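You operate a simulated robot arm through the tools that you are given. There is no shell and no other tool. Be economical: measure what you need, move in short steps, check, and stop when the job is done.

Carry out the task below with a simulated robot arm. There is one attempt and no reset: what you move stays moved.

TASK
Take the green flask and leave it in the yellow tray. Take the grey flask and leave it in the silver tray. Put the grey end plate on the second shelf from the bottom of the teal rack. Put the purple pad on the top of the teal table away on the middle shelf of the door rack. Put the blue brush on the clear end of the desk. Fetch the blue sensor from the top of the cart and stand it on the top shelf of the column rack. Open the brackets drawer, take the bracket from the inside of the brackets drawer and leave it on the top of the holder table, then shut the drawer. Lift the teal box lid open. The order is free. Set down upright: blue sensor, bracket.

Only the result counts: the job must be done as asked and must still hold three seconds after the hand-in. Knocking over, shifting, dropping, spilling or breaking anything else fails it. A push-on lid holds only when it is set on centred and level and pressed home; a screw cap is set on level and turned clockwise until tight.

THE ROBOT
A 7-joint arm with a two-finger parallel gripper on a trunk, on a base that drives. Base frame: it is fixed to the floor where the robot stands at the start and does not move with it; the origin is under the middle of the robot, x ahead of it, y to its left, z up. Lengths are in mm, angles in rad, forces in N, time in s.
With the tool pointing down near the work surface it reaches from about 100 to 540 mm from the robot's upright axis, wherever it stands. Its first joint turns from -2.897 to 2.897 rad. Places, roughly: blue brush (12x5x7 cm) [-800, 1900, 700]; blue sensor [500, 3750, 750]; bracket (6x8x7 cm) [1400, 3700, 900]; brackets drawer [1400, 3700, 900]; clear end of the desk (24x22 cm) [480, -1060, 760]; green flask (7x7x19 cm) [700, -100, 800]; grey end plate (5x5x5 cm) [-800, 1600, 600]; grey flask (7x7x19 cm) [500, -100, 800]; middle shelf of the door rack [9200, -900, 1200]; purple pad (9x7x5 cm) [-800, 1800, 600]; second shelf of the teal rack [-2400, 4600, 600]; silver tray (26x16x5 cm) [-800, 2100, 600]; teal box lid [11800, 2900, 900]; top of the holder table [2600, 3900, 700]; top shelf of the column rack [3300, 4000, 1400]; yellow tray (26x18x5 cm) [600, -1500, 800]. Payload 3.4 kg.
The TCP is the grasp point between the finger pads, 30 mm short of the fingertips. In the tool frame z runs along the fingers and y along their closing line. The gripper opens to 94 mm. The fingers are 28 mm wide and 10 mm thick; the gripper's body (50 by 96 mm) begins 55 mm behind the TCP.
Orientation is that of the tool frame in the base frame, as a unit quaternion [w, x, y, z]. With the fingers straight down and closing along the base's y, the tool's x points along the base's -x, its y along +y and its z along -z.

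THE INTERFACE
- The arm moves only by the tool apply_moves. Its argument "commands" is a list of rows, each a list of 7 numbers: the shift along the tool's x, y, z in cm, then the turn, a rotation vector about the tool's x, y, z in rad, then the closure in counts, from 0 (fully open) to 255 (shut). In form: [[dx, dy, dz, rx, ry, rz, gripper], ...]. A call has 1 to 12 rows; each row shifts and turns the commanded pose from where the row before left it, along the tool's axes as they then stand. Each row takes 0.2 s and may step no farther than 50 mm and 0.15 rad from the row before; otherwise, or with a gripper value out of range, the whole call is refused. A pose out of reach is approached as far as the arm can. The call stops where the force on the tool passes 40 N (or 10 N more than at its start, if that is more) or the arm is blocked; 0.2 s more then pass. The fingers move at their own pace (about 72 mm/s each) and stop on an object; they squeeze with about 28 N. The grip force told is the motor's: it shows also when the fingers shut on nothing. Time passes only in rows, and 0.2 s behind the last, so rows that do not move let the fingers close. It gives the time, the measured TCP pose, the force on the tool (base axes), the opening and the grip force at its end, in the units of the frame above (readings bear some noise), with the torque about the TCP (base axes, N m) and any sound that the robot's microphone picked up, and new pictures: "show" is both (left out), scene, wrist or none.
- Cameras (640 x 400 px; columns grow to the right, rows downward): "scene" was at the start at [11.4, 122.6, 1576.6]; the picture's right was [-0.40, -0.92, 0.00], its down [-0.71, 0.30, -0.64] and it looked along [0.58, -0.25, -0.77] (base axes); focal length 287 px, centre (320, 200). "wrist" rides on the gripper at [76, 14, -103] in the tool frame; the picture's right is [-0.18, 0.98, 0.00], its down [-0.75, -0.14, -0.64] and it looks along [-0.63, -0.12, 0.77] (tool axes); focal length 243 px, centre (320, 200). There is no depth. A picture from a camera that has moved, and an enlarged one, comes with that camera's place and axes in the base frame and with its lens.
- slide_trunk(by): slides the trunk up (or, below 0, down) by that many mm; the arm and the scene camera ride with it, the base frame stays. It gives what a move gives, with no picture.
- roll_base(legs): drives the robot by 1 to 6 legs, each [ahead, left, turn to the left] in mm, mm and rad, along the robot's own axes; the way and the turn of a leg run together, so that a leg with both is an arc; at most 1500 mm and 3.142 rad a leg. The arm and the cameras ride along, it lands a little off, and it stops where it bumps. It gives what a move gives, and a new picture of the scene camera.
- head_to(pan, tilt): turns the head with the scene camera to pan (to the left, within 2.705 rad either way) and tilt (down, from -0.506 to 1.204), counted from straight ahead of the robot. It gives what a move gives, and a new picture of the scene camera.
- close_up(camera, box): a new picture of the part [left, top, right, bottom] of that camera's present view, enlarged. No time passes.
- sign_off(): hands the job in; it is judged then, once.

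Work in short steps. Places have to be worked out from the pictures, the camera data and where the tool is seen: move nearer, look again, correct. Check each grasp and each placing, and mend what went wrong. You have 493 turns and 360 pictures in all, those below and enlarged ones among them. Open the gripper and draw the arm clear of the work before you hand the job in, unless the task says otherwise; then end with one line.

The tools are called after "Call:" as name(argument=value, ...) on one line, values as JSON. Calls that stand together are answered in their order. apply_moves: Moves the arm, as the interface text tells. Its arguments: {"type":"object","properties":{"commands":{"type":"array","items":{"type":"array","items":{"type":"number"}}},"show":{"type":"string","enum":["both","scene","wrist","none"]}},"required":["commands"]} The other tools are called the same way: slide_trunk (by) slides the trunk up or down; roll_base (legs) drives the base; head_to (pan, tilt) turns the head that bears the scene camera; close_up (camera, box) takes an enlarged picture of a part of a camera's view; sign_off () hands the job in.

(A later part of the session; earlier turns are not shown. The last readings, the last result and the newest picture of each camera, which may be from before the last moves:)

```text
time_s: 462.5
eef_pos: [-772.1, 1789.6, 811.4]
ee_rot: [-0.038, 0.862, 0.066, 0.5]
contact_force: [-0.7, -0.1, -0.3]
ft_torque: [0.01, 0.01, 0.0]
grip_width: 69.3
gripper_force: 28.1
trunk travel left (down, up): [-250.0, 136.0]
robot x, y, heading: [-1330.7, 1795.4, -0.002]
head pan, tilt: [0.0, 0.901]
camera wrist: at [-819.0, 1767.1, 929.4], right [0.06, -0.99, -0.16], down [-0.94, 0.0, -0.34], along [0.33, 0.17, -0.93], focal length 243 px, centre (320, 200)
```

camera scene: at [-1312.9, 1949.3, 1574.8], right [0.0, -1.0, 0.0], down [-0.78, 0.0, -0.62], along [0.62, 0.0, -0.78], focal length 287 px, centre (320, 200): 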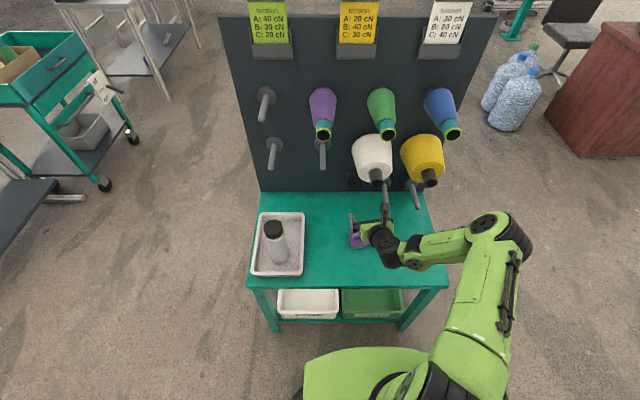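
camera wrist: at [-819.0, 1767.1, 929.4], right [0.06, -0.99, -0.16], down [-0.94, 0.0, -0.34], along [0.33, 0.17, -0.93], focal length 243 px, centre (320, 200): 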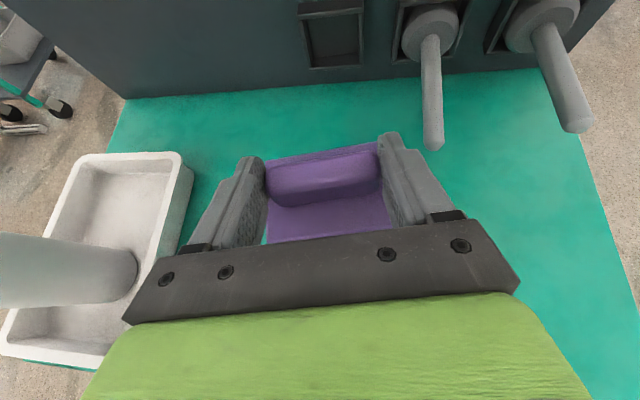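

Pad held. Back off and drive east along y≈950, then look.

Call:
roll_base(legs=[[-300, 0, 0], [0, -820, 0], [1500, 0, 0], [1500, 0, 0], [1200, 0, 0]])

Call:
head_to(pan=-0.2, tilt=0.15)

```text
time_s: 488.4
eef_pos: [3149.7, 991.3, 811.9]
ee_rot: [-0.039, 0.863, 0.069, 0.499]
contact_force: [1.0, -0.6, -1.8]
ft_torque: [0.0, -0.02, -0.02]
grip_width: 69.2
gripper_force: 28.2
trunk travel left (down, up): [-250.0, 136.0]
robot x, y, heading: [2590.3, 993.9, 0.006]
head pan, tilt: [0.0, 0.901]
camera scene: at [2608.4, 1149.0, 1574.7], right [0.0, -1.0, 0.0], down [-0.78, 0.0, -0.62], along [0.62, 0.0, -0.78], focal length 287 px, centre (320, 200)
```

scene: 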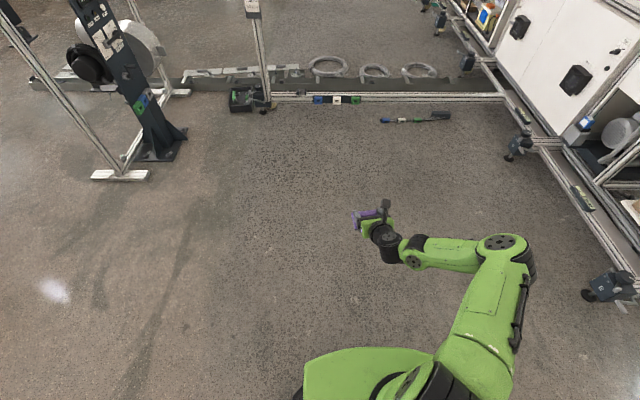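

```text
time_s: 489.5
eef_pos: [3149.2, 990.3, 811.0]
ee_rot: [-0.039, 0.862, 0.069, 0.5]
contact_force: [-0.3, -0.6, -1.1]
ft_torque: [0.0, 0.04, -0.03]
grip_width: 69.6
gripper_force: 28.5
trunk travel left (down, up): [-250.0, 136.0]
robot x, y, heading: [2592.4, 993.1, 0.002]
head pan, tilt: [-0.201, 0.15]
camera scene: at [2623.4, 1130.6, 1640.9], right [-0.2, -0.98, 0.0], down [-0.15, 0.03, -0.99], along [0.97, -0.19, -0.15], focal length 287 px, centre (320, 200)
```

scene: 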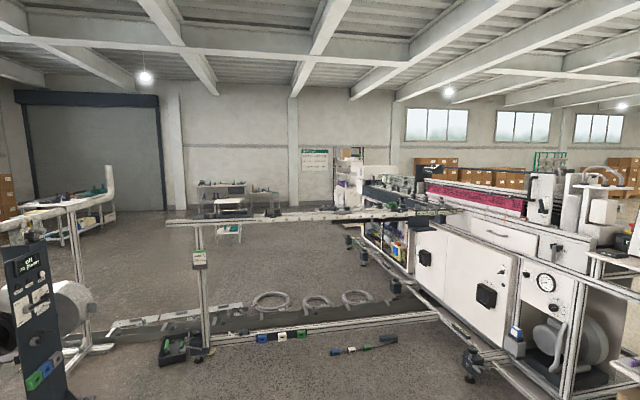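

A frame and a floor channel block the direct way; the free route is around the north end. Turn to face +y, go to about (3740,2940) and look.

Call:
roll_base(legs=[[0, 0, 1.568], [1500, 0, 0], [0, -1100, 0], [400, 0, 0]])

Call:
head_to(pan=-1.0, tilt=0.45)

```text
time_s: 508.1
eef_pos: [3687.4, 3470.2, 811.4]
ee_rot: [-0.382, 0.56, 0.66, 0.324]
contact_force: [0.6, 0.4, -1.0]
ft_torque: [0.0, 0.03, -0.01]
grip_width: 69.3
gripper_force: 27.7
trunk travel left (down, up): [-250.0, 136.0]
robot x, y, heading: [3687.9, 2912.2, 1.578]
head pan, tilt: [-0.201, 0.15]
camera scene: at [3551.9, 2945.1, 1641.0], right [0.98, -0.19, 0.0], down [-0.03, -0.15, -0.99], along [0.19, 0.97, -0.15], focal length 287 px, centre (320, 200)
```

scene: 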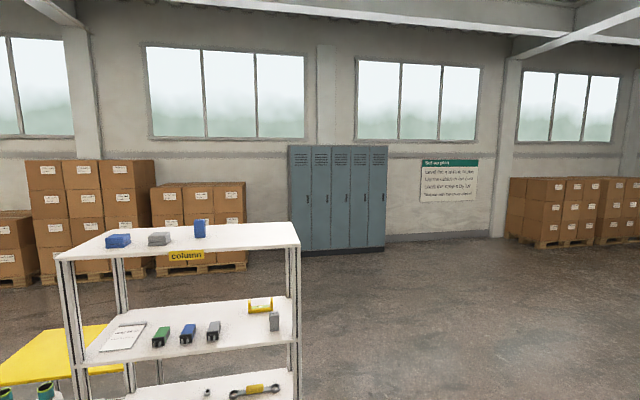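

```text
time_s: 509.3
eef_pos: [3686.4, 3469.5, 812.3]
ee_rot: [-0.382, 0.56, 0.659, 0.326]
contact_force: [-0.3, -0.1, -1.3]
ft_torque: [-0.02, -0.01, -0.01]
grip_width: 69.2
gripper_force: 28.2
trunk travel left (down, up): [-250.0, 136.0]
robot x, y, heading: [3684.7, 2912.2, 1.581]
head pan, tilt: [-1.0, 0.45]
camera scene: at [3611.1, 2903.2, 1613.1], right [0.55, -0.84, 0.0], down [-0.36, -0.24, -0.9], along [0.75, 0.49, -0.43], focal length 287 px, centre (320, 200)
```

scene: 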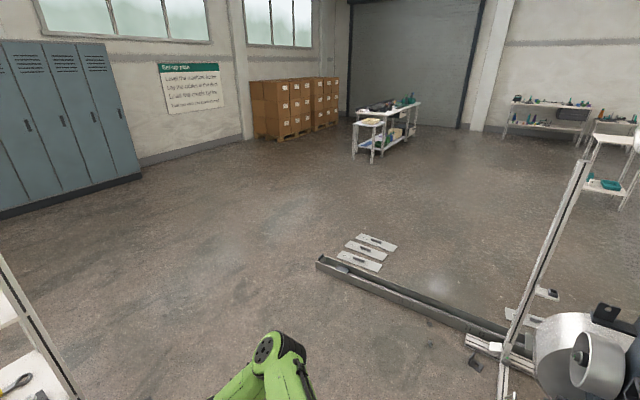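

The channel ends at (5385,4084); I'll pass north of it at y≈4600. Forward a bit, right 470, forward to y≈4600, then turn to face +x and go on.

Call:
roll_base(legs=[[150, 0, 0], [0, -480, 0], [1500, 0, 0], [80, 0, -1.58], [1500, 0, 0], [1200, 0, 0]])

Call:
head_to(pan=-0.9, tilt=0.3)

```text
time_s: 512.4
eef_pos: [4044.3, 3640.4, 810.2]
ee_rot: [-0.352, 0.616, 0.609, 0.355]
contact_force: [-0.7, 0.9, -0.3]
ft_torque: [0.0, 0.05, 0.04]
grip_width: 69.3
gripper_force: 28.2
trunk travel left (down, up): [-250.0, 136.0]
robot x, y, heading: [3944.8, 3093.1, 1.409]
head pan, tilt: [-1.0, 0.45]
stopped in leg 2: the robot was blocked; the commanded pose is now the measured one
camera scene: at [3872.1, 3096.7, 1613.2], right [0.39, -0.92, 0.0], down [-0.4, -0.17, -0.9], along [0.83, 0.35, -0.44], focal length 287 px, centre (320, 200)
```

scene: 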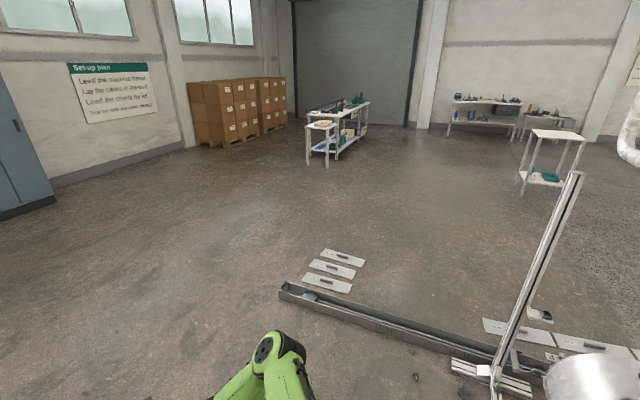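

```text
time_s: 513.1
eef_pos: [4043.6, 3638.8, 811.7]
ee_rot: [-0.353, 0.614, 0.609, 0.356]
contact_force: [-0.9, 0.3, -1.3]
ft_torque: [-0.03, 0.01, 0.01]
grip_width: 69.0
gripper_force: 27.8
trunk travel left (down, up): [-250.0, 136.0]
robot x, y, heading: [3941.9, 3094.1, 1.402]
head pan, tilt: [-0.901, 0.3]
camera scene: at [3867.7, 3103.1, 1627.0], right [0.48, -0.88, 0.0], down [-0.26, -0.14, -0.96], along [0.84, 0.46, -0.3], focal length 287 px, centre (320, 200)
```

scene: 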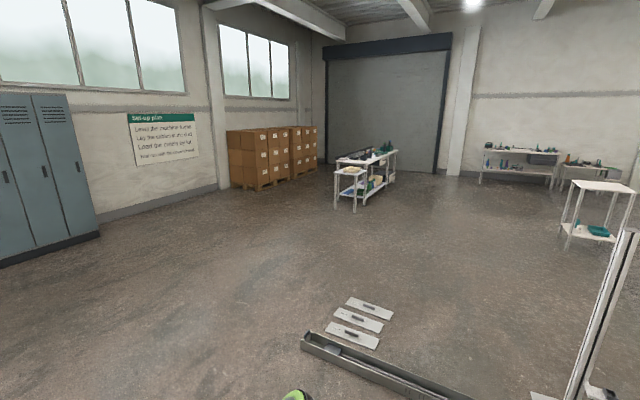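

It bumped on the right at (3945,3093). Look down to the right to see what it touched.

Call:
head_to(pan=-1.7, tilt=0.9)

```text
time_s: 514.2
eef_pos: [4044.1, 3639.6, 810.5]
ee_rot: [-0.352, 0.615, 0.608, 0.357]
contact_force: [-0.2, 0.7, -0.7]
ft_torque: [-0.01, 0.04, 0.02]
grip_width: 69.0
gripper_force: 28.7
trunk travel left (down, up): [-250.0, 136.0]
robot x, y, heading: [3945.3, 3089.3, 1.404]
head pan, tilt: [-1.7, 0.901]
camera scene: at [3858.1, 3036.3, 1574.8], right [-0.29, -0.96, 0.0], down [-0.75, 0.23, -0.62], along [0.59, -0.18, -0.78], focal length 287 px, centre (320, 200)
```

scene: 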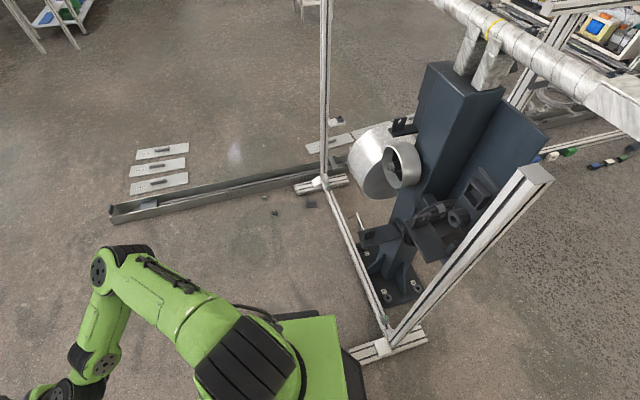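

The base corner touched the foot of an aluminium frame at about (4120,2780). Move ahead away from it first, then right, then north and east.

Call:
roll_base(legs=[[200, 0, 0.08], [80, -250, 0.09], [1200, 0, 0]])

```text
time_s: 523.0
eef_pos: [4228.0, 5105.9, 810.9]
ee_rot: [-0.382, 0.562, 0.658, 0.325]
contact_force: [0.5, 0.7, -0.6]
ft_torque: [0.01, 0.01, 0.01]
grip_width: 69.2
gripper_force: 27.8
trunk travel left (down, up): [-250.0, 136.0]
robot x, y, heading: [4224.7, 4549.1, 1.576]
head pan, tilt: [-1.7, 0.901]
camera scene: at [4145.9, 4480.9, 1574.8], right [-0.13, -0.99, 0.0], down [-0.78, 0.1, -0.62], along [0.62, -0.08, -0.78], focal length 287 px, centre (320, 200)
```

scene: 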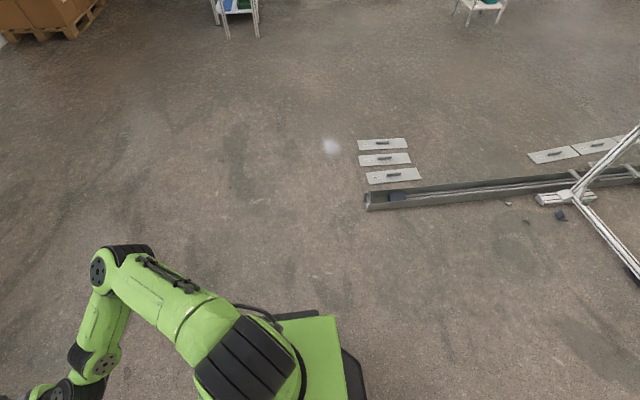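

Turn to +x and go past the channel.

Call:
roll_base(legs=[[0, 0, -1.576], [1500, 0, 0], [1000, 0, 0]])

Call:
head_to(pan=-0.9, tilt=0.25)

```text
time_s: 539.1
eef_pos: [7288.3, 4532.4, 811.3]
ee_rot: [-0.04, 0.863, 0.068, 0.5]
contact_force: [0.5, -0.1, -0.4]
ft_torque: [-0.04, -0.03, -0.01]
grip_width: 69.0
gripper_force: 28.0
trunk travel left (down, up): [-250.0, 136.0]
robot x, y, heading: [6729.7, 4543.3, -0.005]
head pan, tilt: [-1.7, 0.901]
camera scene: at [6662.2, 4618.1, 1574.8], right [-0.99, 0.13, 0.0], down [0.1, 0.78, -0.62], along [-0.08, -0.62, -0.78], focal length 287 px, centre (320, 200)
```

scene: 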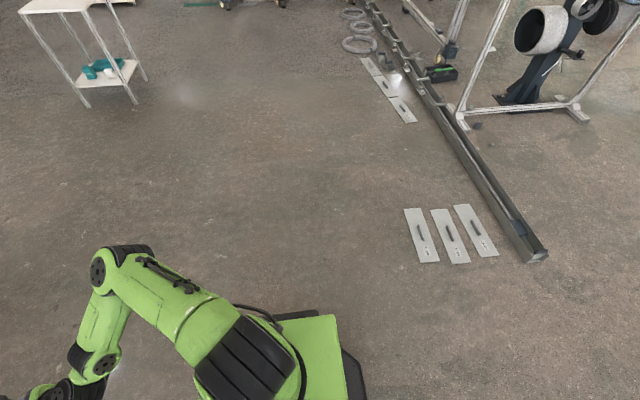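

```text
time_s: 540.2
eef_pos: [7287.2, 4532.8, 812.6]
ee_rot: [-0.038, 0.863, 0.066, 0.5]
contact_force: [0.2, -1.0, -0.2]
ft_torque: [0.0, 0.0, -0.01]
grip_width: 68.9
gripper_force: 28.1
trunk travel left (down, up): [-250.0, 136.0]
robot x, y, heading: [6730.7, 4539.3, 0.001]
head pan, tilt: [-0.901, 0.25]
camera scene: at [6729.3, 4619.7, 1631.7], right [-0.78, -0.62, 0.0], down [-0.15, 0.19, -0.97], along [0.6, -0.76, -0.25], focal length 287 px, centre (320, 200)
```

scene: 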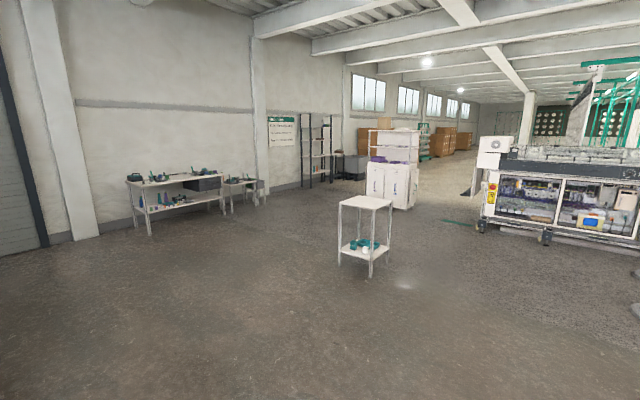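

Call:
close_up(camera="scene", box=[340, 110, 440, 220])

Call:
close_up(camera="scene", box=[110, 150, 280, 250])

```text
3.64 times, centred on (390, 165) of scene
camera zoom: at [6729.3, 4619.7, 1631.7], right [-0.78, -0.62, 0.0], down [-0.15, 0.19, -0.97], along [0.6, -0.76, -0.25], focal length 1045 px, centre (66, 327)
```

zoom: 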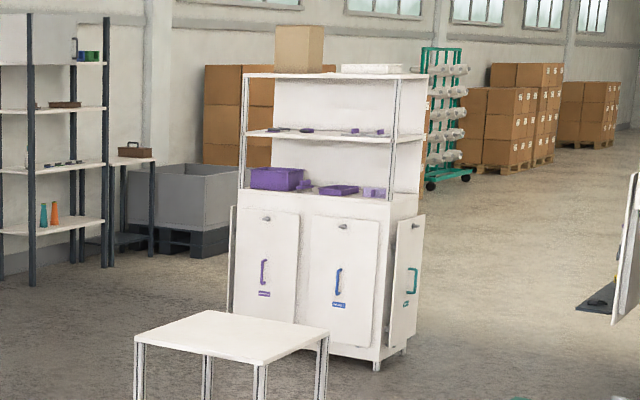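

```text
3.76 times, centred on (195, 200) of scene
camera zoom: at [6729.3, 4619.7, 1631.7], right [-0.78, -0.62, 0.0], down [-0.15, 0.19, -0.97], along [0.6, -0.76, -0.25], focal length 1082 px, centre (791, 200)
```

zoom: 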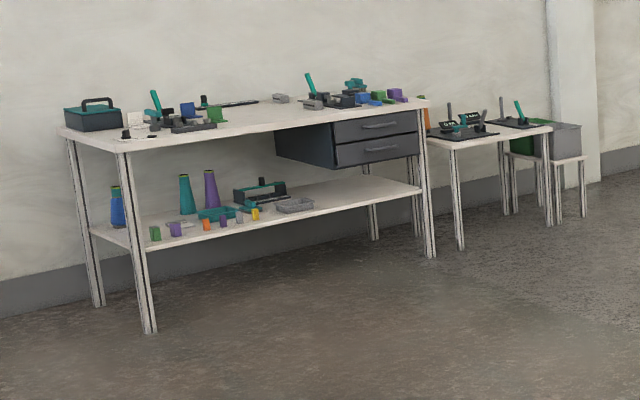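

The door rack (white cabinet with doors below and open shelves above) faces north (+y). Go via (6730,3340) → (9180,3340) → south.

Call:
roll_base(legs=[[0, 0, -1.571], [1200, 0, 0], [0, 1500, 0], [0, 970, 0], [1400, 0, 0]])

Call:
head_to(pan=0.0, tilt=0.25)

```text
time_s: 568.4
eef_pos: [9188.1, 1379.6, 812.6]
ee_rot: [0.325, 0.658, -0.562, 0.381]
contact_force: [-0.5, -1.2, -1.5]
ft_torque: [0.01, 0.05, 0.0]
grip_width: 69.1
gripper_force: 27.7
trunk travel left (down, up): [-250.0, 136.0]
robot x, y, heading: [9197.6, 1938.3, -1.574]
head pan, tilt: [-0.901, 0.25]
camera scene: at [9274.6, 1939.2, 1631.7], right [-0.62, 0.78, 0.0], down [0.19, 0.15, -0.97], along [-0.76, -0.6, -0.25], focal length 287 px, centre (320, 200)
```

scene: 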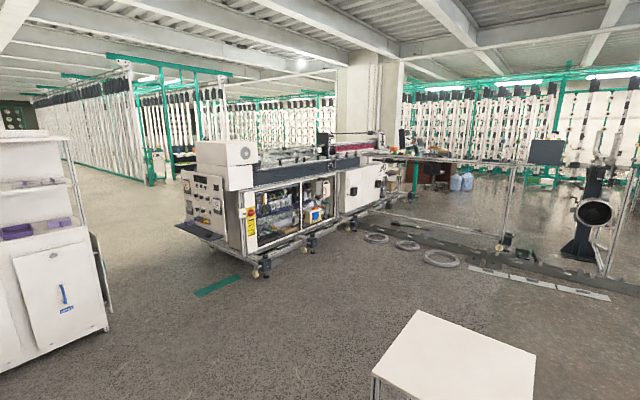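

```text
time_s: 569.6
eef_pos: [9187.9, 1380.7, 811.7]
ee_rot: [0.327, 0.657, -0.563, 0.38]
contact_force: [0.4, -0.2, -0.4]
ft_torque: [0.0, -0.04, 0.0]
grip_width: 69.0
gripper_force: 28.1
trunk travel left (down, up): [-250.0, 136.0]
robot x, y, heading: [9192.7, 1937.1, -1.571]
head pan, tilt: [0.0, 0.25]
camera scene: at [9347.7, 1904.1, 1631.7], right [-1.0, 0.0, 0.0], down [0.0, 0.25, -0.97], along [0.0, -0.97, -0.25], focal length 287 px, centre (320, 200)
```

scene: 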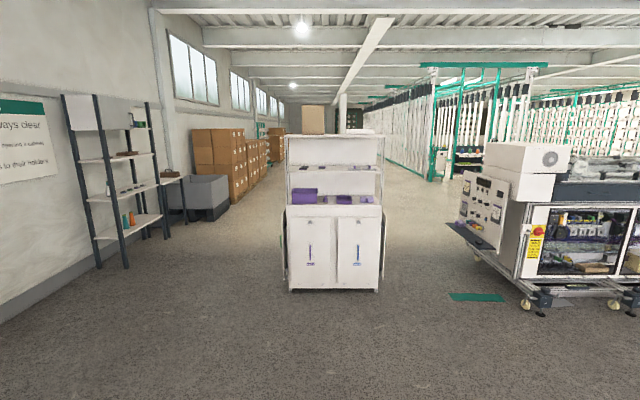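

Call:
close_up(camera="scene", box=[275, 100, 395, 220])

```text
3.33 times, centred on (335, 160) of scene
camera zoom: at [9347.7, 1904.1, 1631.7], right [-1.0, 0.0, 0.0], down [0.0, 0.25, -0.97], along [0.0, -0.97, -0.25], focal length 958 px, centre (270, 333)
```

zoom: 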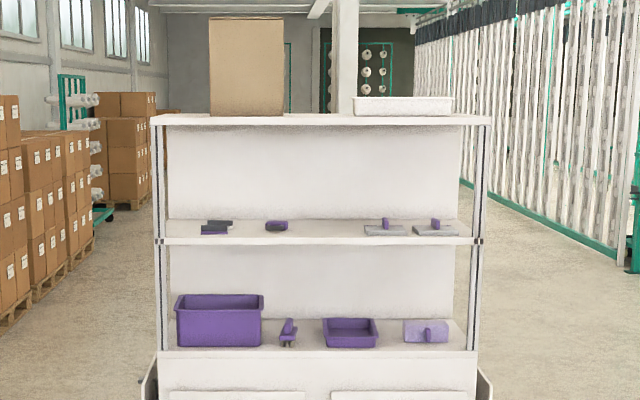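

Middle shelf: z≈1216, free gap at x≈9100–9278 in its centre. Raise trunk and arm here in the open.

Call:
slide_trunk(by=136)

Call:
apply_moves(commands=[[4.2, 0, -2.4, 0, 0, 0, 255], [4.2, 0, -2.4, 0, 0, 0, 255], [4.2, 0, -2.4, 0, 0, 0, 255], [4.2, 0, -2.4, 0, 0, 0, 255], [4.2, 0, -2.4, 0, 0, 0, 255], [4.2, 0, -2.4, 0, 0, 0, 255], [4.2, 0, -2.4, 0, 0, 0, 255], [3.2, 0, -1.8, 0, 0, 0, 255], [0, 0, 0, 0, 0, 0, 255]], show="wrist")

```text
time_s: 571.2
eef_pos: [9187.6, 1379.1, 947.9]
ee_rot: [0.326, 0.657, -0.563, 0.381]
contact_force: [-0.1, 0.4, -1.3]
ft_torque: [-0.02, 0.0, -0.02]
grip_width: 69.1
gripper_force: 28.1
trunk travel left (down, up): [-386.0, 0.0]
robot x, y, heading: [9194.8, 1937.1, -1.57]
head pan, tilt: [0.0, 0.25]
```

```text
time_s: 573.2
eef_pos: [9187.3, 1378.7, 1323.5]
ee_rot: [0.325, 0.658, -0.563, 0.38]
contact_force: [-0.2, -0.4, -0.9]
ft_torque: [-0.01, -0.01, 0.02]
grip_width: 69.3
gripper_force: 28.6
trunk travel left (down, up): [-386.0, 0.0]
robot x, y, heading: [9196.0, 1937.6, -1.574]
head pan, tilt: [0.0, 0.25]
camera wrist: at [9167.1, 1427.9, 1440.4], right [-0.99, -0.06, -0.16], down [0.0, 0.94, -0.33], along [0.17, -0.33, -0.93], focal length 243 px, centre (320, 200)
```

wrist: 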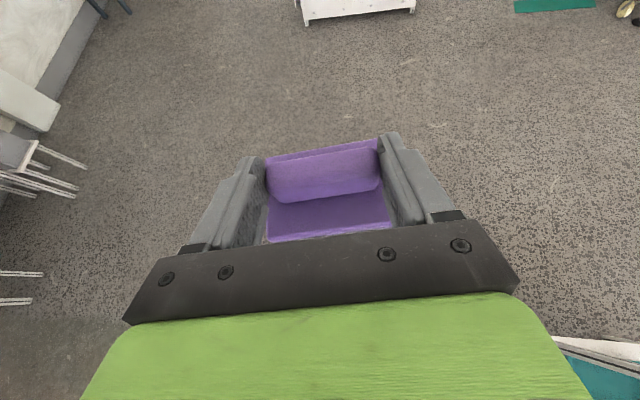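

Drive toward the rack, stopping short, and re-measure.

Call:
roll_base(legs=[[1500, 0, 0], [250, 0, 0]])

Call:
close_up(camera="scene", box=[220, 120, 480, 300])

Call:
apply_moves(commands=[[0, 0, 0, 0, 0, 0, 255]], show="wrist")

```text
time_s: 582.1
eef_pos: [9184.4, -385.3, 1323.1]
ee_rot: [0.326, 0.657, -0.562, 0.381]
contact_force: [-0.1, 0.6, -0.6]
ft_torque: [0.03, 0.01, -0.01]
grip_width: 69.3
gripper_force: 27.9
trunk travel left (down, up): [-386.0, 0.0]
robot x, y, heading: [9192.8, 170.0, -1.574]
head pan, tilt: [0.0, 0.25]
camera scene: at [9344.9, 138.8, 1767.8], right [-1.0, 0.0, 0.0], down [0.0, 0.25, -0.97], along [0.0, -0.97, -0.25], focal length 287 px, centre (320, 200)
```

scene: 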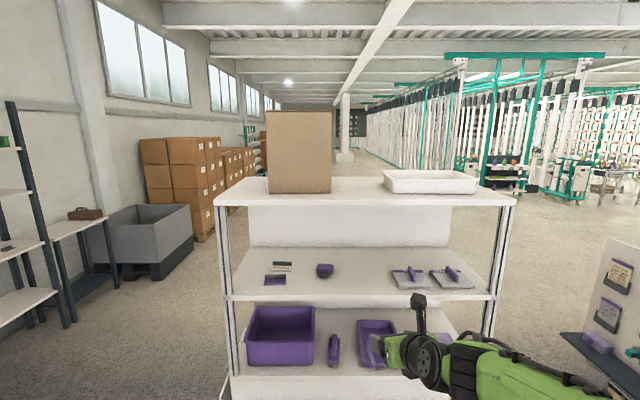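

```text
2.22 times, centred on (350, 210) of scene
camera zoom: at [9344.9, 138.8, 1767.8], right [-1.0, 0.0, 0.0], down [0.0, 0.25, -0.97], along [0.0, -0.97, -0.25], focal length 638 px, centre (253, 178)
```

zoom: 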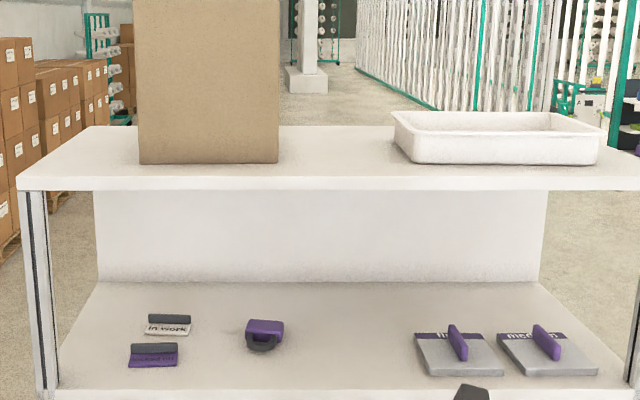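

```text
time_s: 582.5
eef_pos: [9184.2, -383.7, 1324.1]
ee_rot: [0.327, 0.657, -0.563, 0.38]
contact_force: [-0.5, 1.2, -1.3]
ft_torque: [0.03, -0.01, 0.01]
grip_width: 69.2
gripper_force: 28.4
trunk travel left (down, up): [-386.0, 0.0]
robot x, y, heading: [9193.0, 169.9, -1.577]
head pan, tilt: [0.0, 0.25]
camera wrist: at [9163.7, -335.3, 1440.6], right [-0.99, -0.06, -0.16], down [0.0, 0.94, -0.34], along [0.17, -0.33, -0.93], focal length 243 px, centre (320, 200)
```

wrist: 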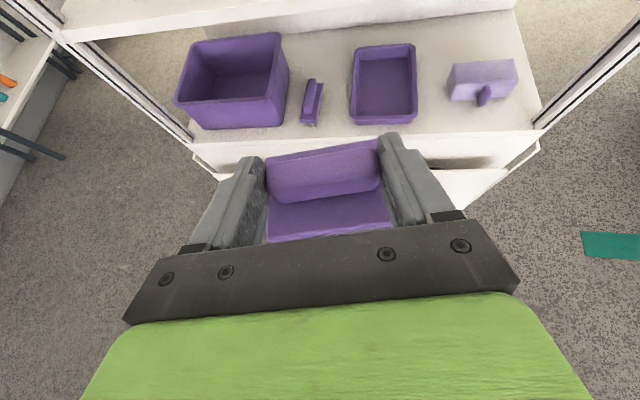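

Mid shelf: front y≈−691, z≈1232, gap to top shelf ≈305, free x 9088–9284. Pad bottom is at ≈1267, so drive straight in 250, check.

Call:
roll_base(legs=[[270, 0, 0]])

Call:
apply_moves(commands=[[0, 0, 0, 0, 0, 0, 255]], show="wrist")

```text
time_s: 584.4
eef_pos: [9182.6, -655.3, 1323.9]
ee_rot: [0.326, 0.657, -0.562, 0.381]
contact_force: [-0.4, -1.0, -0.1]
ft_torque: [0.01, 0.02, -0.02]
grip_width: 69.0
gripper_force: 27.9
trunk travel left (down, up): [-386.0, 0.0]
robot x, y, heading: [9193.7, -100.5, -1.569]
head pan, tilt: [0.0, 0.25]
camera scene: at [9344.4, -131.2, 1767.8], right [-1.0, 0.0, 0.0], down [0.0, 0.25, -0.97], along [0.0, -0.97, -0.25], focal length 287 px, centre (320, 200)
```

scene: 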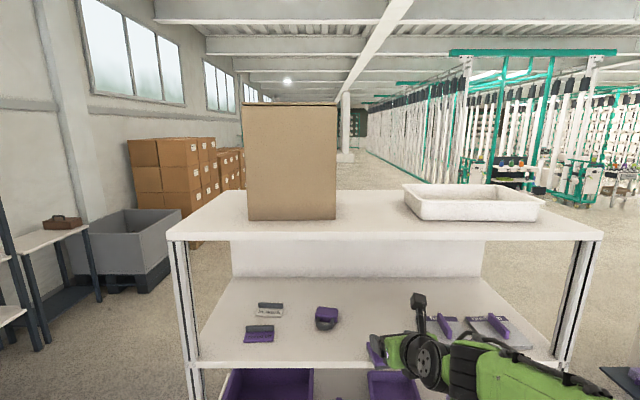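

```text
time_s: 584.8
eef_pos: [9183.3, -653.0, 1321.8]
ee_rot: [0.327, 0.657, -0.563, 0.38]
contact_force: [-0.3, -0.2, -0.6]
ft_torque: [0.02, -0.03, -0.03]
grip_width: 68.9
gripper_force: 28.0
trunk travel left (down, up): [-386.0, 0.0]
robot x, y, heading: [9193.1, -94.4, -1.573]
head pan, tilt: [0.0, 0.25]
camera wrist: at [9163.4, -605.3, 1440.6], right [-0.99, -0.06, -0.16], down [0.0, 0.94, -0.34], along [0.17, -0.33, -0.93], focal length 243 px, centre (320, 200)
```

wrist: 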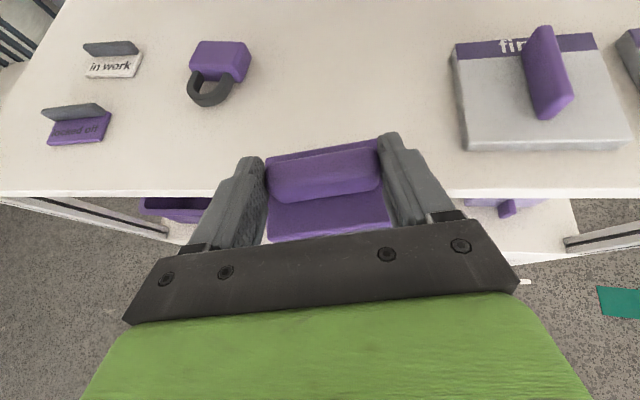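

Clear ahead. Drive in another 140.

Call:
roll_base(legs=[[140, 0, 0]])

Call:
apply_moves(commands=[[-1.3, 0, 0.75, 0, 0, 0, 255], [-0.43, 0, 0.25, 0, 0, 0, 255], [-0.35, 0, 0.2, 0, 0, 0, 255], [0, 0, 0, 0, 0, 0, 255]], show="wrist")

```text
time_s: 586.1
eef_pos: [9185.4, -793.8, 1322.6]
ee_rot: [0.327, 0.657, -0.563, 0.38]
contact_force: [0.1, -0.5, -1.1]
ft_torque: [0.0, -0.01, -0.04]
grip_width: 69.1
gripper_force: 28.2
trunk travel left (down, up): [-386.0, 0.0]
robot x, y, heading: [9191.0, -232.9, -1.57]
head pan, tilt: [0.0, 0.25]
camera scene: at [9344.3, -269.4, 1767.8], right [-1.0, 0.0, 0.0], down [0.0, 0.25, -0.97], along [0.0, -0.97, -0.25], focal length 287 px, centre (320, 200)
```

scene: 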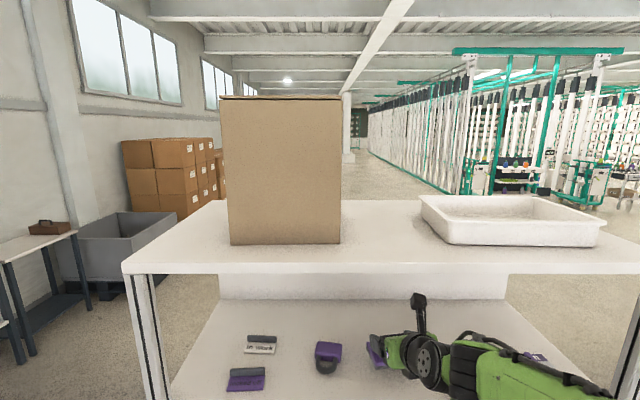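

```text
time_s: 587.1
eef_pos: [9184.2, -794.1, 1299.2]
ee_rot: [0.327, 0.657, -0.563, 0.38]
contact_force: [0.9, -0.3, -1.4]
ft_torque: [0.01, 0.0, 0.04]
grip_width: 68.8
gripper_force: 27.5
trunk travel left (down, up): [-386.0, 0.0]
robot x, y, heading: [9190.6, -236.4, -1.572]
head pan, tilt: [0.0, 0.25]
camera wrist: at [9164.2, -745.4, 1416.2], right [-0.99, -0.06, -0.16], down [-0.01, 0.94, -0.33], along [0.17, -0.33, -0.93], focal length 243 px, centre (320, 200)
```

wrist: 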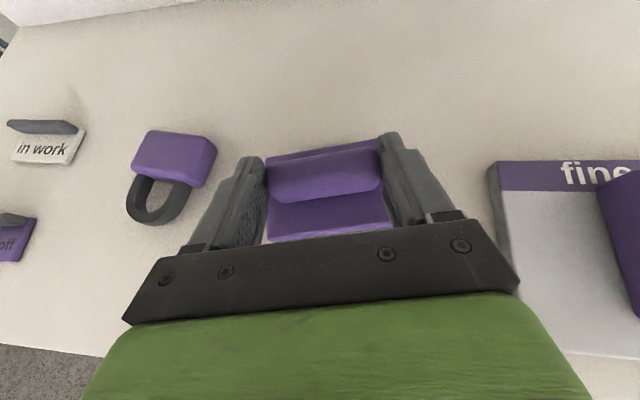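

Call:
apply_moves(commands=[[-0.35, 0, 0.2, 0, 0, 0, 255], [-0.26, 0, 0.15, 0, 0, 0, 255], [-0.26, 0, 0.15, 0, 0, 0, 255], [0, 0, 0, 0, 0, 0, 255]], show="none")

```text
time_s: 588.1
eef_pos: [9183.1, -791.8, 1291.1]
ee_rot: [0.327, 0.657, -0.561, 0.383]
contact_force: [-0.5, -3.6, 19.5]
ft_torque: [-0.44, -0.08, -0.04]
grip_width: 69.5
gripper_force: 28.0
trunk travel left (down, up): [-386.0, 0.0]
robot x, y, heading: [9195.1, -238.3, -1.572]
head pan, tilt: [0.0, 0.25]
```

Contact at 1291. Release and rise 40 mm.

Call:
apply_moves(commands=[[0, 0, 0, 0, 0, 0, 200], [0, 0, 0, 0, 0, 0, 100], [0, 0, 0, 0, 0, 0, 20], [0, 0, 0, 0, 0, 0, 20], [0.9, 0, -0.5, 0, 0, 0, 20], [1.3, 0, -0.75, 0, 0, 0, 20], [1.7, 0, -1.0, 0, 0, 0, 20], [0, 0, 0, 0, 0, 0, 20]], show="wrist")

```text
time_s: 589.9
eef_pos: [9185.2, -793.0, 1334.2]
ee_rot: [0.326, 0.658, -0.563, 0.38]
contact_force: [-0.2, -0.2, 0.1]
ft_torque: [0.03, 0.02, 0.0]
grip_width: 86.9
gripper_force: 0.0
trunk travel left (down, up): [-386.0, 0.0]
robot x, y, heading: [9189.3, -231.1, -1.568]
head pan, tilt: [0.0, 0.25]
camera wrist: at [9163.7, -745.0, 1451.7], right [-0.99, -0.06, -0.16], down [-0.01, 0.94, -0.33], along [0.17, -0.33, -0.93], focal length 243 px, centre (320, 200)
```

wrist: 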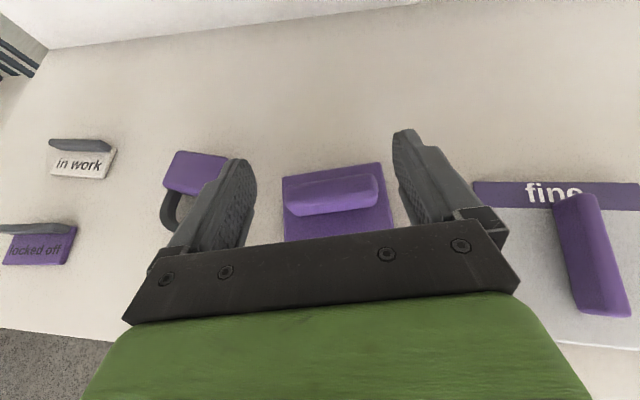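

Pad lies flat on the middle shelf. Back the base straight out and verify.

Call:
roll_base(legs=[[-600, 0, 0]])

Call:
close_up(camera="scene", box=[200, 140, 460, 320])

```text
time_s: 593.3
eef_pos: [9183.8, -193.0, 1334.7]
ee_rot: [0.327, 0.657, -0.562, 0.381]
contact_force: [0.7, -0.1, -0.5]
ft_torque: [0.01, -0.01, 0.02]
grip_width: 86.5
gripper_force: 0.0
trunk travel left (down, up): [-386.0, 0.0]
robot x, y, heading: [9190.0, 366.0, -1.574]
head pan, tilt: [0.0, 0.25]
camera scene: at [9344.6, 331.7, 1767.8], right [-1.0, 0.0, 0.0], down [0.0, 0.25, -0.97], along [0.0, -0.97, -0.25], focal length 287 px, centre (320, 200)
```

scene: 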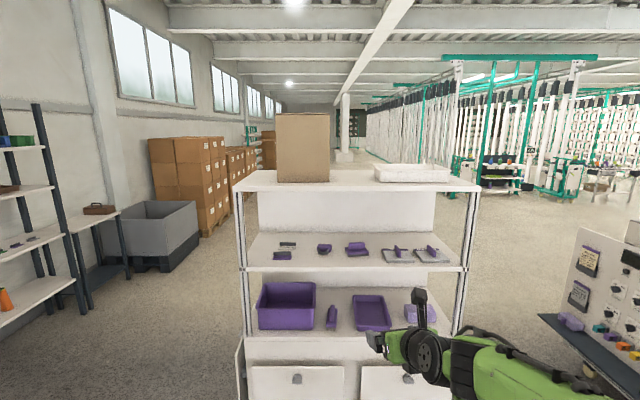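

```text
2.22 times, centred on (330, 230) of scene
camera zoom: at [9344.6, 331.7, 1767.8], right [-1.0, 0.0, 0.0], down [0.0, 0.25, -0.97], along [0.0, -0.97, -0.25], focal length 638 px, centre (298, 133)
```

zoom: 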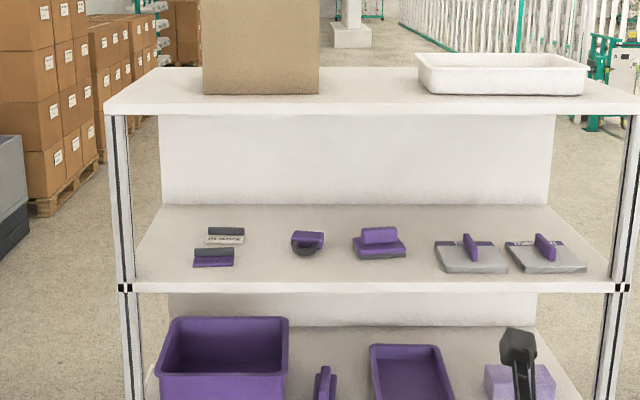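

Pad is done. Lower trunk and arm to the pose where I pitched earlier, and unpitch there to recover the natural posture.

Call:
slide_trunk(by=-136)

Call:
apply_moves(commands=[[-4.3, 0, 2.5, 0, 0, 0, 0], [-4.3, 0, 2.5, 0, 0, 0, 0], [-4.3, 0, 2.5, 0, 0, 0, 0], [-3.5, 0, 2.0, 0, 0, 0, 0], [0, 0, 0, 0, -0.15, 0, 0], [0, 0, 0, 0, -0.15, 0, 0], [0, 0, 0, 0, -0.15, 0, 0], [0, 0, 0, 0, -0.15, 0, 0], [0, 0, 0, 0, 0, 0, 0]], show="scene")

```text
time_s: 595.0
eef_pos: [9183.2, -191.7, 1197.8]
ee_rot: [0.326, 0.657, -0.562, 0.381]
contact_force: [-0.4, -0.2, 0.3]
ft_torque: [0.02, -0.01, -0.01]
grip_width: 86.8
gripper_force: 0.0
trunk travel left (down, up): [-250.0, 136.0]
robot x, y, heading: [9190.9, 364.4, -1.57]
head pan, tilt: [0.0, 0.25]
```

```text
time_s: 597.0
eef_pos: [9184.5, -192.3, 1009.2]
ee_rot: [0.146, 0.74, -0.634, 0.169]
contact_force: [0.0, 0.5, 0.5]
ft_torque: [0.0, 0.02, -0.01]
grip_width: 94.1
gripper_force: 0.0
trunk travel left (down, up): [-250.0, 136.0]
robot x, y, heading: [9191.8, 364.5, -1.575]
head pan, tilt: [0.0, 0.25]
camera scene: at [9344.5, 332.0, 1631.8], right [-1.0, 0.0, 0.0], down [0.0, 0.25, -0.97], along [0.0, -0.97, -0.25], focal length 287 px, centre (320, 200)
```

scene: 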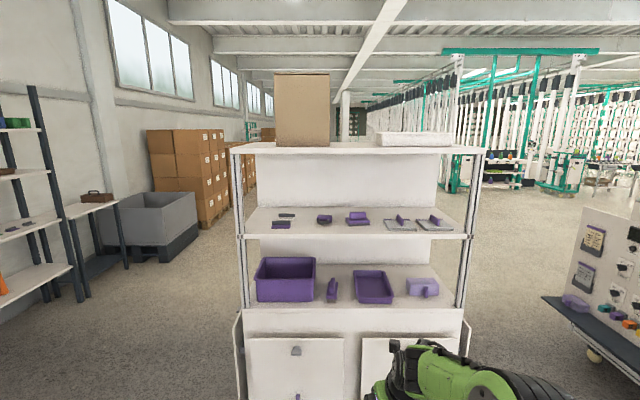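

Works without limits. Finish unpitching and roll back to the default yaw.

Call:
apply_moves(commands=[[0, 0, 0, 0, -0.15, 0, 0], [0, 0, 0, 0, -0.15, 0, 0], [0, 0, 0, 0, -0.15, 0, 0], [0, 0, 0, 0, 0, -0.15, 0], [0, 0, 0, 0, 0, -0.15, 0], [0, 0, 0, 0, 0, -0.15, 0], [0, 0, 0, 0, 0, -0.15, 0], [0, 0, 0, 0, 0, -0.15, 0], [0, 0, 0, 0, 0, -0.15, 0], [0, 0, 0, 0, 0, -0.15, 0], [0, 0, 0, 0, 0, -0.15, 0], [0, 0, 0, 0, 0, -0.15, 0]], show="none")

Call:
apply_moves(commands=[[0, 0, 0, 0, 0, -0.15, 0], [0, 0, 0, 0, 0, -0.15, 0], [0, 0, 0, 0, 0, -0.15, 0], [0, 0, 0, 0, 0, -0.15, 0], [0, 0, 0, 0, 0, -0.15, 0], [0, 0, 0, 0, 0, -0.15, 0], [0, 0, 0, 0, 0, -0.15, 0], [0, 0, 0, 0, 0, -0.15, 0], [0, 0, 0, 0, 0, -0.15, 0], [0, 0, 0, 0, 0, -0.15, 0], [0, 0, 0, 0, 0, -0.14, 0]], show="none")

Call:
apply_moves(commands=[[4.5, 0, 0, 0, 0, 0, 0], [4.5, 0, 0, 0, 0, 0, 0], [4.5, 0, 0, 0, 0, 0, 0], [4.5, 0, 0, 0, 0, 0, 0]], show="none")

Call:
roll_base(legs=[[-1500, 0, 0], [-1030, 0, 0], [0, 0, 1.574], [900, 0, 0]])

Call:
head_to(pan=0.0, tilt=0.4)

```text
time_s: 599.5
eef_pos: [9185.4, -192.6, 1008.7]
ee_rot: [0.001, 1.0, -0.031, 0.0]
contact_force: [0.4, -1.1, 0.6]
ft_torque: [0.02, 0.01, -0.03]
grip_width: 93.8
gripper_force: 0.0
trunk travel left (down, up): [-250.0, 136.0]
robot x, y, heading: [9191.9, 363.9, -1.569]
head pan, tilt: [0.0, 0.25]
```

```text
time_s: 602.0
eef_pos: [9184.0, -194.4, 1009.4]
ee_rot: [0.001, 0.706, 0.708, -0.001]
contact_force: [-0.4, 0.4, 0.3]
ft_torque: [0.02, 0.0, 0.0]
grip_width: 93.9
gripper_force: 0.1
trunk travel left (down, up): [-250.0, 136.0]
robot x, y, heading: [9192.5, 365.7, -1.572]
head pan, tilt: [0.0, 0.25]
```

```text
time_s: 603.0
eef_pos: [9184.1, -12.1, 1008.6]
ee_rot: [0.001, 0.707, 0.708, -0.001]
contact_force: [-0.3, 0.5, 0.0]
ft_torque: [-0.04, 0.03, 0.01]
grip_width: 93.7
gripper_force: 0.0
trunk travel left (down, up): [-250.0, 136.0]
robot x, y, heading: [9191.0, 366.1, -1.575]
head pan, tilt: [0.0, 0.25]
```

```text
time_s: 623.6
eef_pos: [10486.8, 2921.9, 1009.0]
ee_rot: [0.0, -0.01, 1.0, -0.001]
contact_force: [0.0, -0.9, 0.4]
ft_torque: [-0.01, 0.07, -0.01]
grip_width: 94.3
gripper_force: 0.1
trunk travel left (down, up): [-250.0, 136.0]
robot x, y, heading: [10108.7, 2921.9, 0.015]
head pan, tilt: [0.0, 0.25]
camera scene: at [10141.5, 3075.7, 1631.7], right [0.02, -1.0, 0.0], down [-0.25, 0.0, -0.97], along [0.97, 0.02, -0.25], focal length 287 px, centre (320, 200)
```

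scene: 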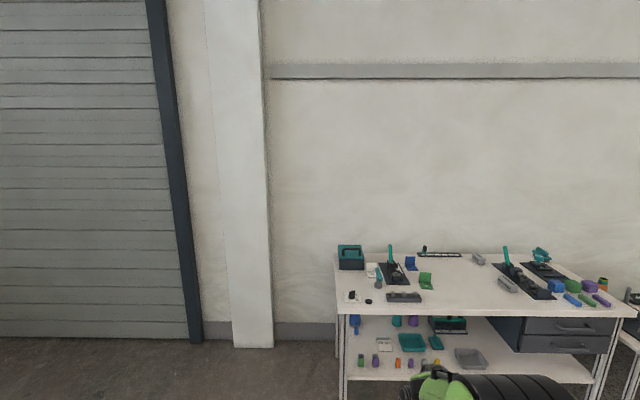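

```text
time_s: 624.3
eef_pos: [10486.1, 2921.7, 1009.5]
ee_rot: [0.001, -0.01, 1.0, 0.0]
contact_force: [0.4, -0.2, -0.1]
ft_torque: [0.0, -0.03, 0.02]
grip_width: 94.1
gripper_force: 0.1
trunk travel left (down, up): [-250.0, 136.0]
robot x, y, heading: [10113.4, 2920.7, 0.019]
head pan, tilt: [0.0, 0.4]
camera scene: at [10140.0, 3075.6, 1617.8], right [0.02, -1.0, 0.0], down [-0.39, -0.01, -0.92], along [0.92, 0.02, -0.39], focal length 287 px, centre (320, 200)
```

scene: 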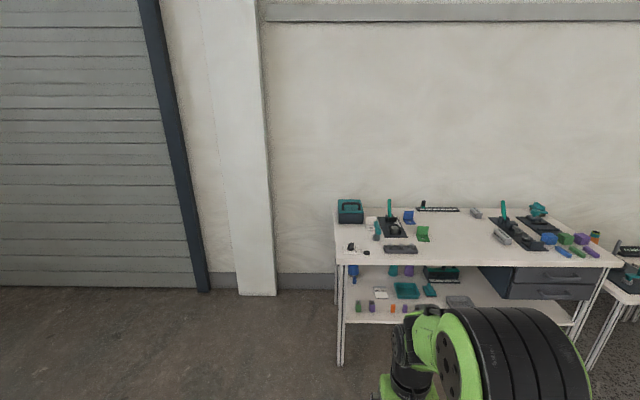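

Call:
close_up(camera="scene", box=[320, 180, 460, 270])

```text
4.44 times, centred on (390, 225) of scene
camera zoom: at [10140.0, 3075.6, 1617.8], right [0.02, -1.0, 0.0], down [-0.39, -0.01, -0.92], along [0.92, 0.02, -0.39], focal length 1277 px, centre (9, 89)
```

zoom: 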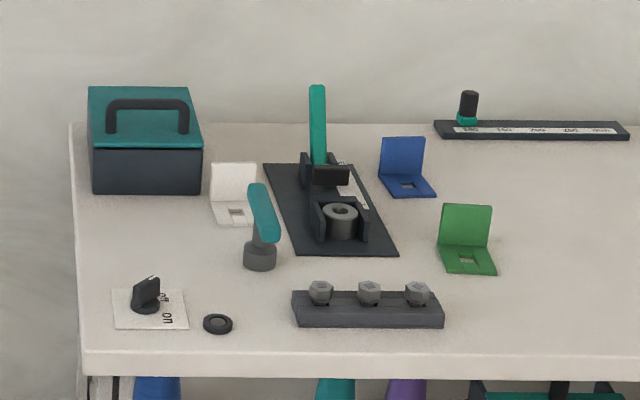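

The teal box with an arch handle stands at the back-left of the bench. Move nearer for measurements.

Call:
roll_base(legs=[[700, 0, -0.017]])

Call:
head_to(pan=0.0, tilt=0.6)

Call:
close_up(camera="scene", box=[300, 120, 500, 260])

```text
time_s: 628.1
eef_pos: [11188.7, 2925.0, 1009.1]
ee_rot: [0.0, -0.005, 1.0, 0.001]
contact_force: [0.0, 0.1, -0.7]
ft_torque: [0.0, 0.03, 0.01]
grip_width: 93.9
gripper_force: 0.1
trunk travel left (down, up): [-250.0, 136.0]
robot x, y, heading: [10808.5, 2929.5, 0.006]
head pan, tilt: [0.0, 0.4]
camera scene: at [10843.4, 3083.4, 1617.7], right [0.01, -1.0, 0.0], down [-0.39, 0.0, -0.92], along [0.92, 0.01, -0.39], focal length 287 px, centre (320, 200)
```

scene: 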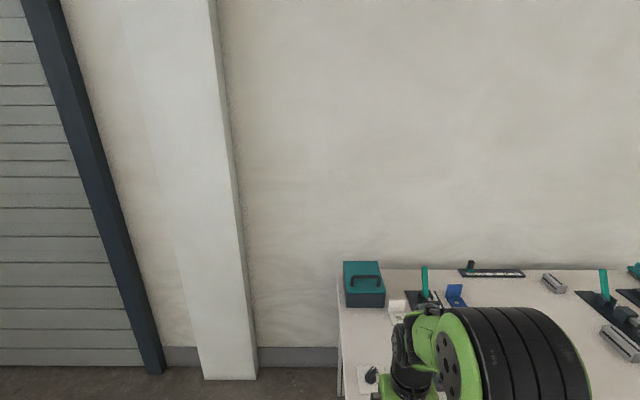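

```text
time_s: 628.9
eef_pos: [11187.2, 2925.8, 1007.9]
ee_rot: [0.001, -0.004, 1.0, 0.0]
contact_force: [-0.7, 1.2, 0.2]
ft_torque: [0.0, 0.01, -0.02]
grip_width: 94.1
gripper_force: 0.1
trunk travel left (down, up): [-250.0, 136.0]
robot x, y, heading: [10808.8, 2931.2, 0.003]
head pan, tilt: [0.0, 0.6]
camera scene: at [10838.3, 3083.4, 1599.6], right [0.01, -1.0, 0.0], down [-0.56, 0.0, -0.83], along [0.83, 0.0, -0.56], focal length 287 px, centre (320, 200)
```

scene: 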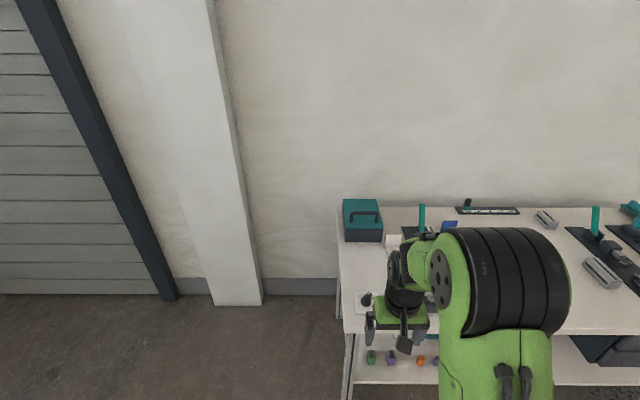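

```text
2.86 times, centred on (400, 190) of scene
camera zoom: at [10838.3, 3083.4, 1599.6], right [0.01, -1.0, 0.0], down [-0.56, 0.0, -0.83], along [0.83, 0.0, -0.56], focal length 821 px, centre (91, 229)
```

zoom: 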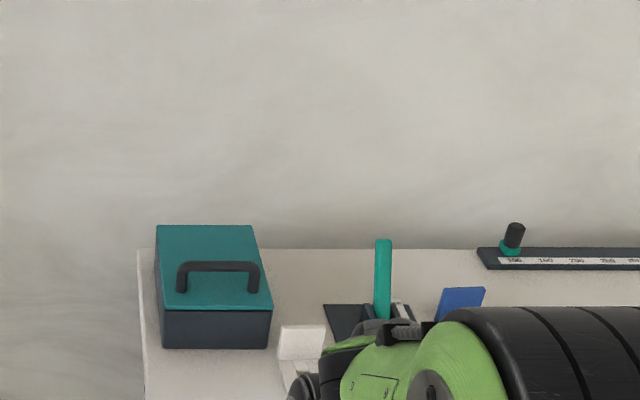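

Triangulated: bench top z≈776, front x≈11345, north end y≈3016; box x 11745–11958, y 2834–2985, lid at z≈850, handle bar at ≈(11789, 2903, 890) near the front, hinge at the back. It's too far from the front, so I go to the bench's north end, facing −y.

Call:
roll_base(legs=[[0, 420, 0], [0, 0, -1.574]])

Call:
head_to(pan=1.2, tilt=0.6)

```text
time_s: 635.3
eef_pos: [10796.9, 2972.8, 1008.6]
ee_rot: [0.001, 0.71, 0.704, -0.001]
contact_force: [0.0, 0.3, 0.3]
ft_torque: [0.0, 0.04, -0.03]
grip_width: 93.8
gripper_force: 0.0
trunk travel left (down, up): [-250.0, 136.0]
robot x, y, heading: [10808.3, 3352.7, -1.584]
head pan, tilt: [0.0, 0.6]
camera scene: at [10960.0, 3321.3, 1599.5], right [-1.0, 0.01, 0.0], down [0.01, 0.56, -0.82], along [-0.01, -0.82, -0.57], focal length 287 px, centre (320, 200)
```

scene: 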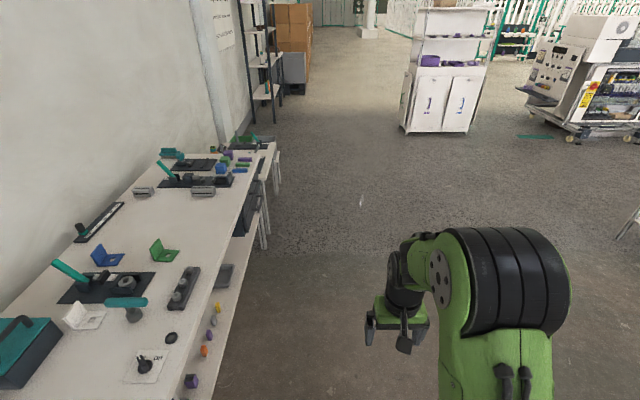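

```text
time_s: 636.7
eef_pos: [10795.6, 2972.4, 1007.9]
ee_rot: [0.001, 0.711, 0.704, 0.0]
contact_force: [0.9, 0.2, -0.7]
ft_torque: [0.06, 0.04, 0.03]
grip_width: 94.0
gripper_force: 0.0
trunk travel left (down, up): [-250.0, 136.0]
robot x, y, heading: [10806.4, 3349.2, -1.579]
head pan, tilt: [1.201, 0.6]
camera scene: at [11043.0, 3376.8, 1599.5], right [-0.37, -0.93, 0.0], down [-0.52, 0.21, -0.83], along [0.77, -0.31, -0.56], focal length 287 px, centre (320, 200)
```

scene: 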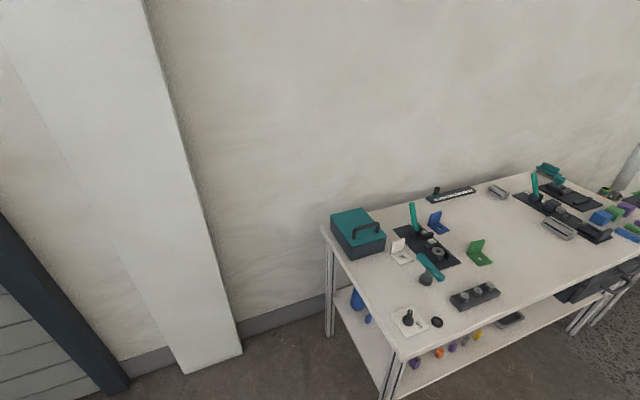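

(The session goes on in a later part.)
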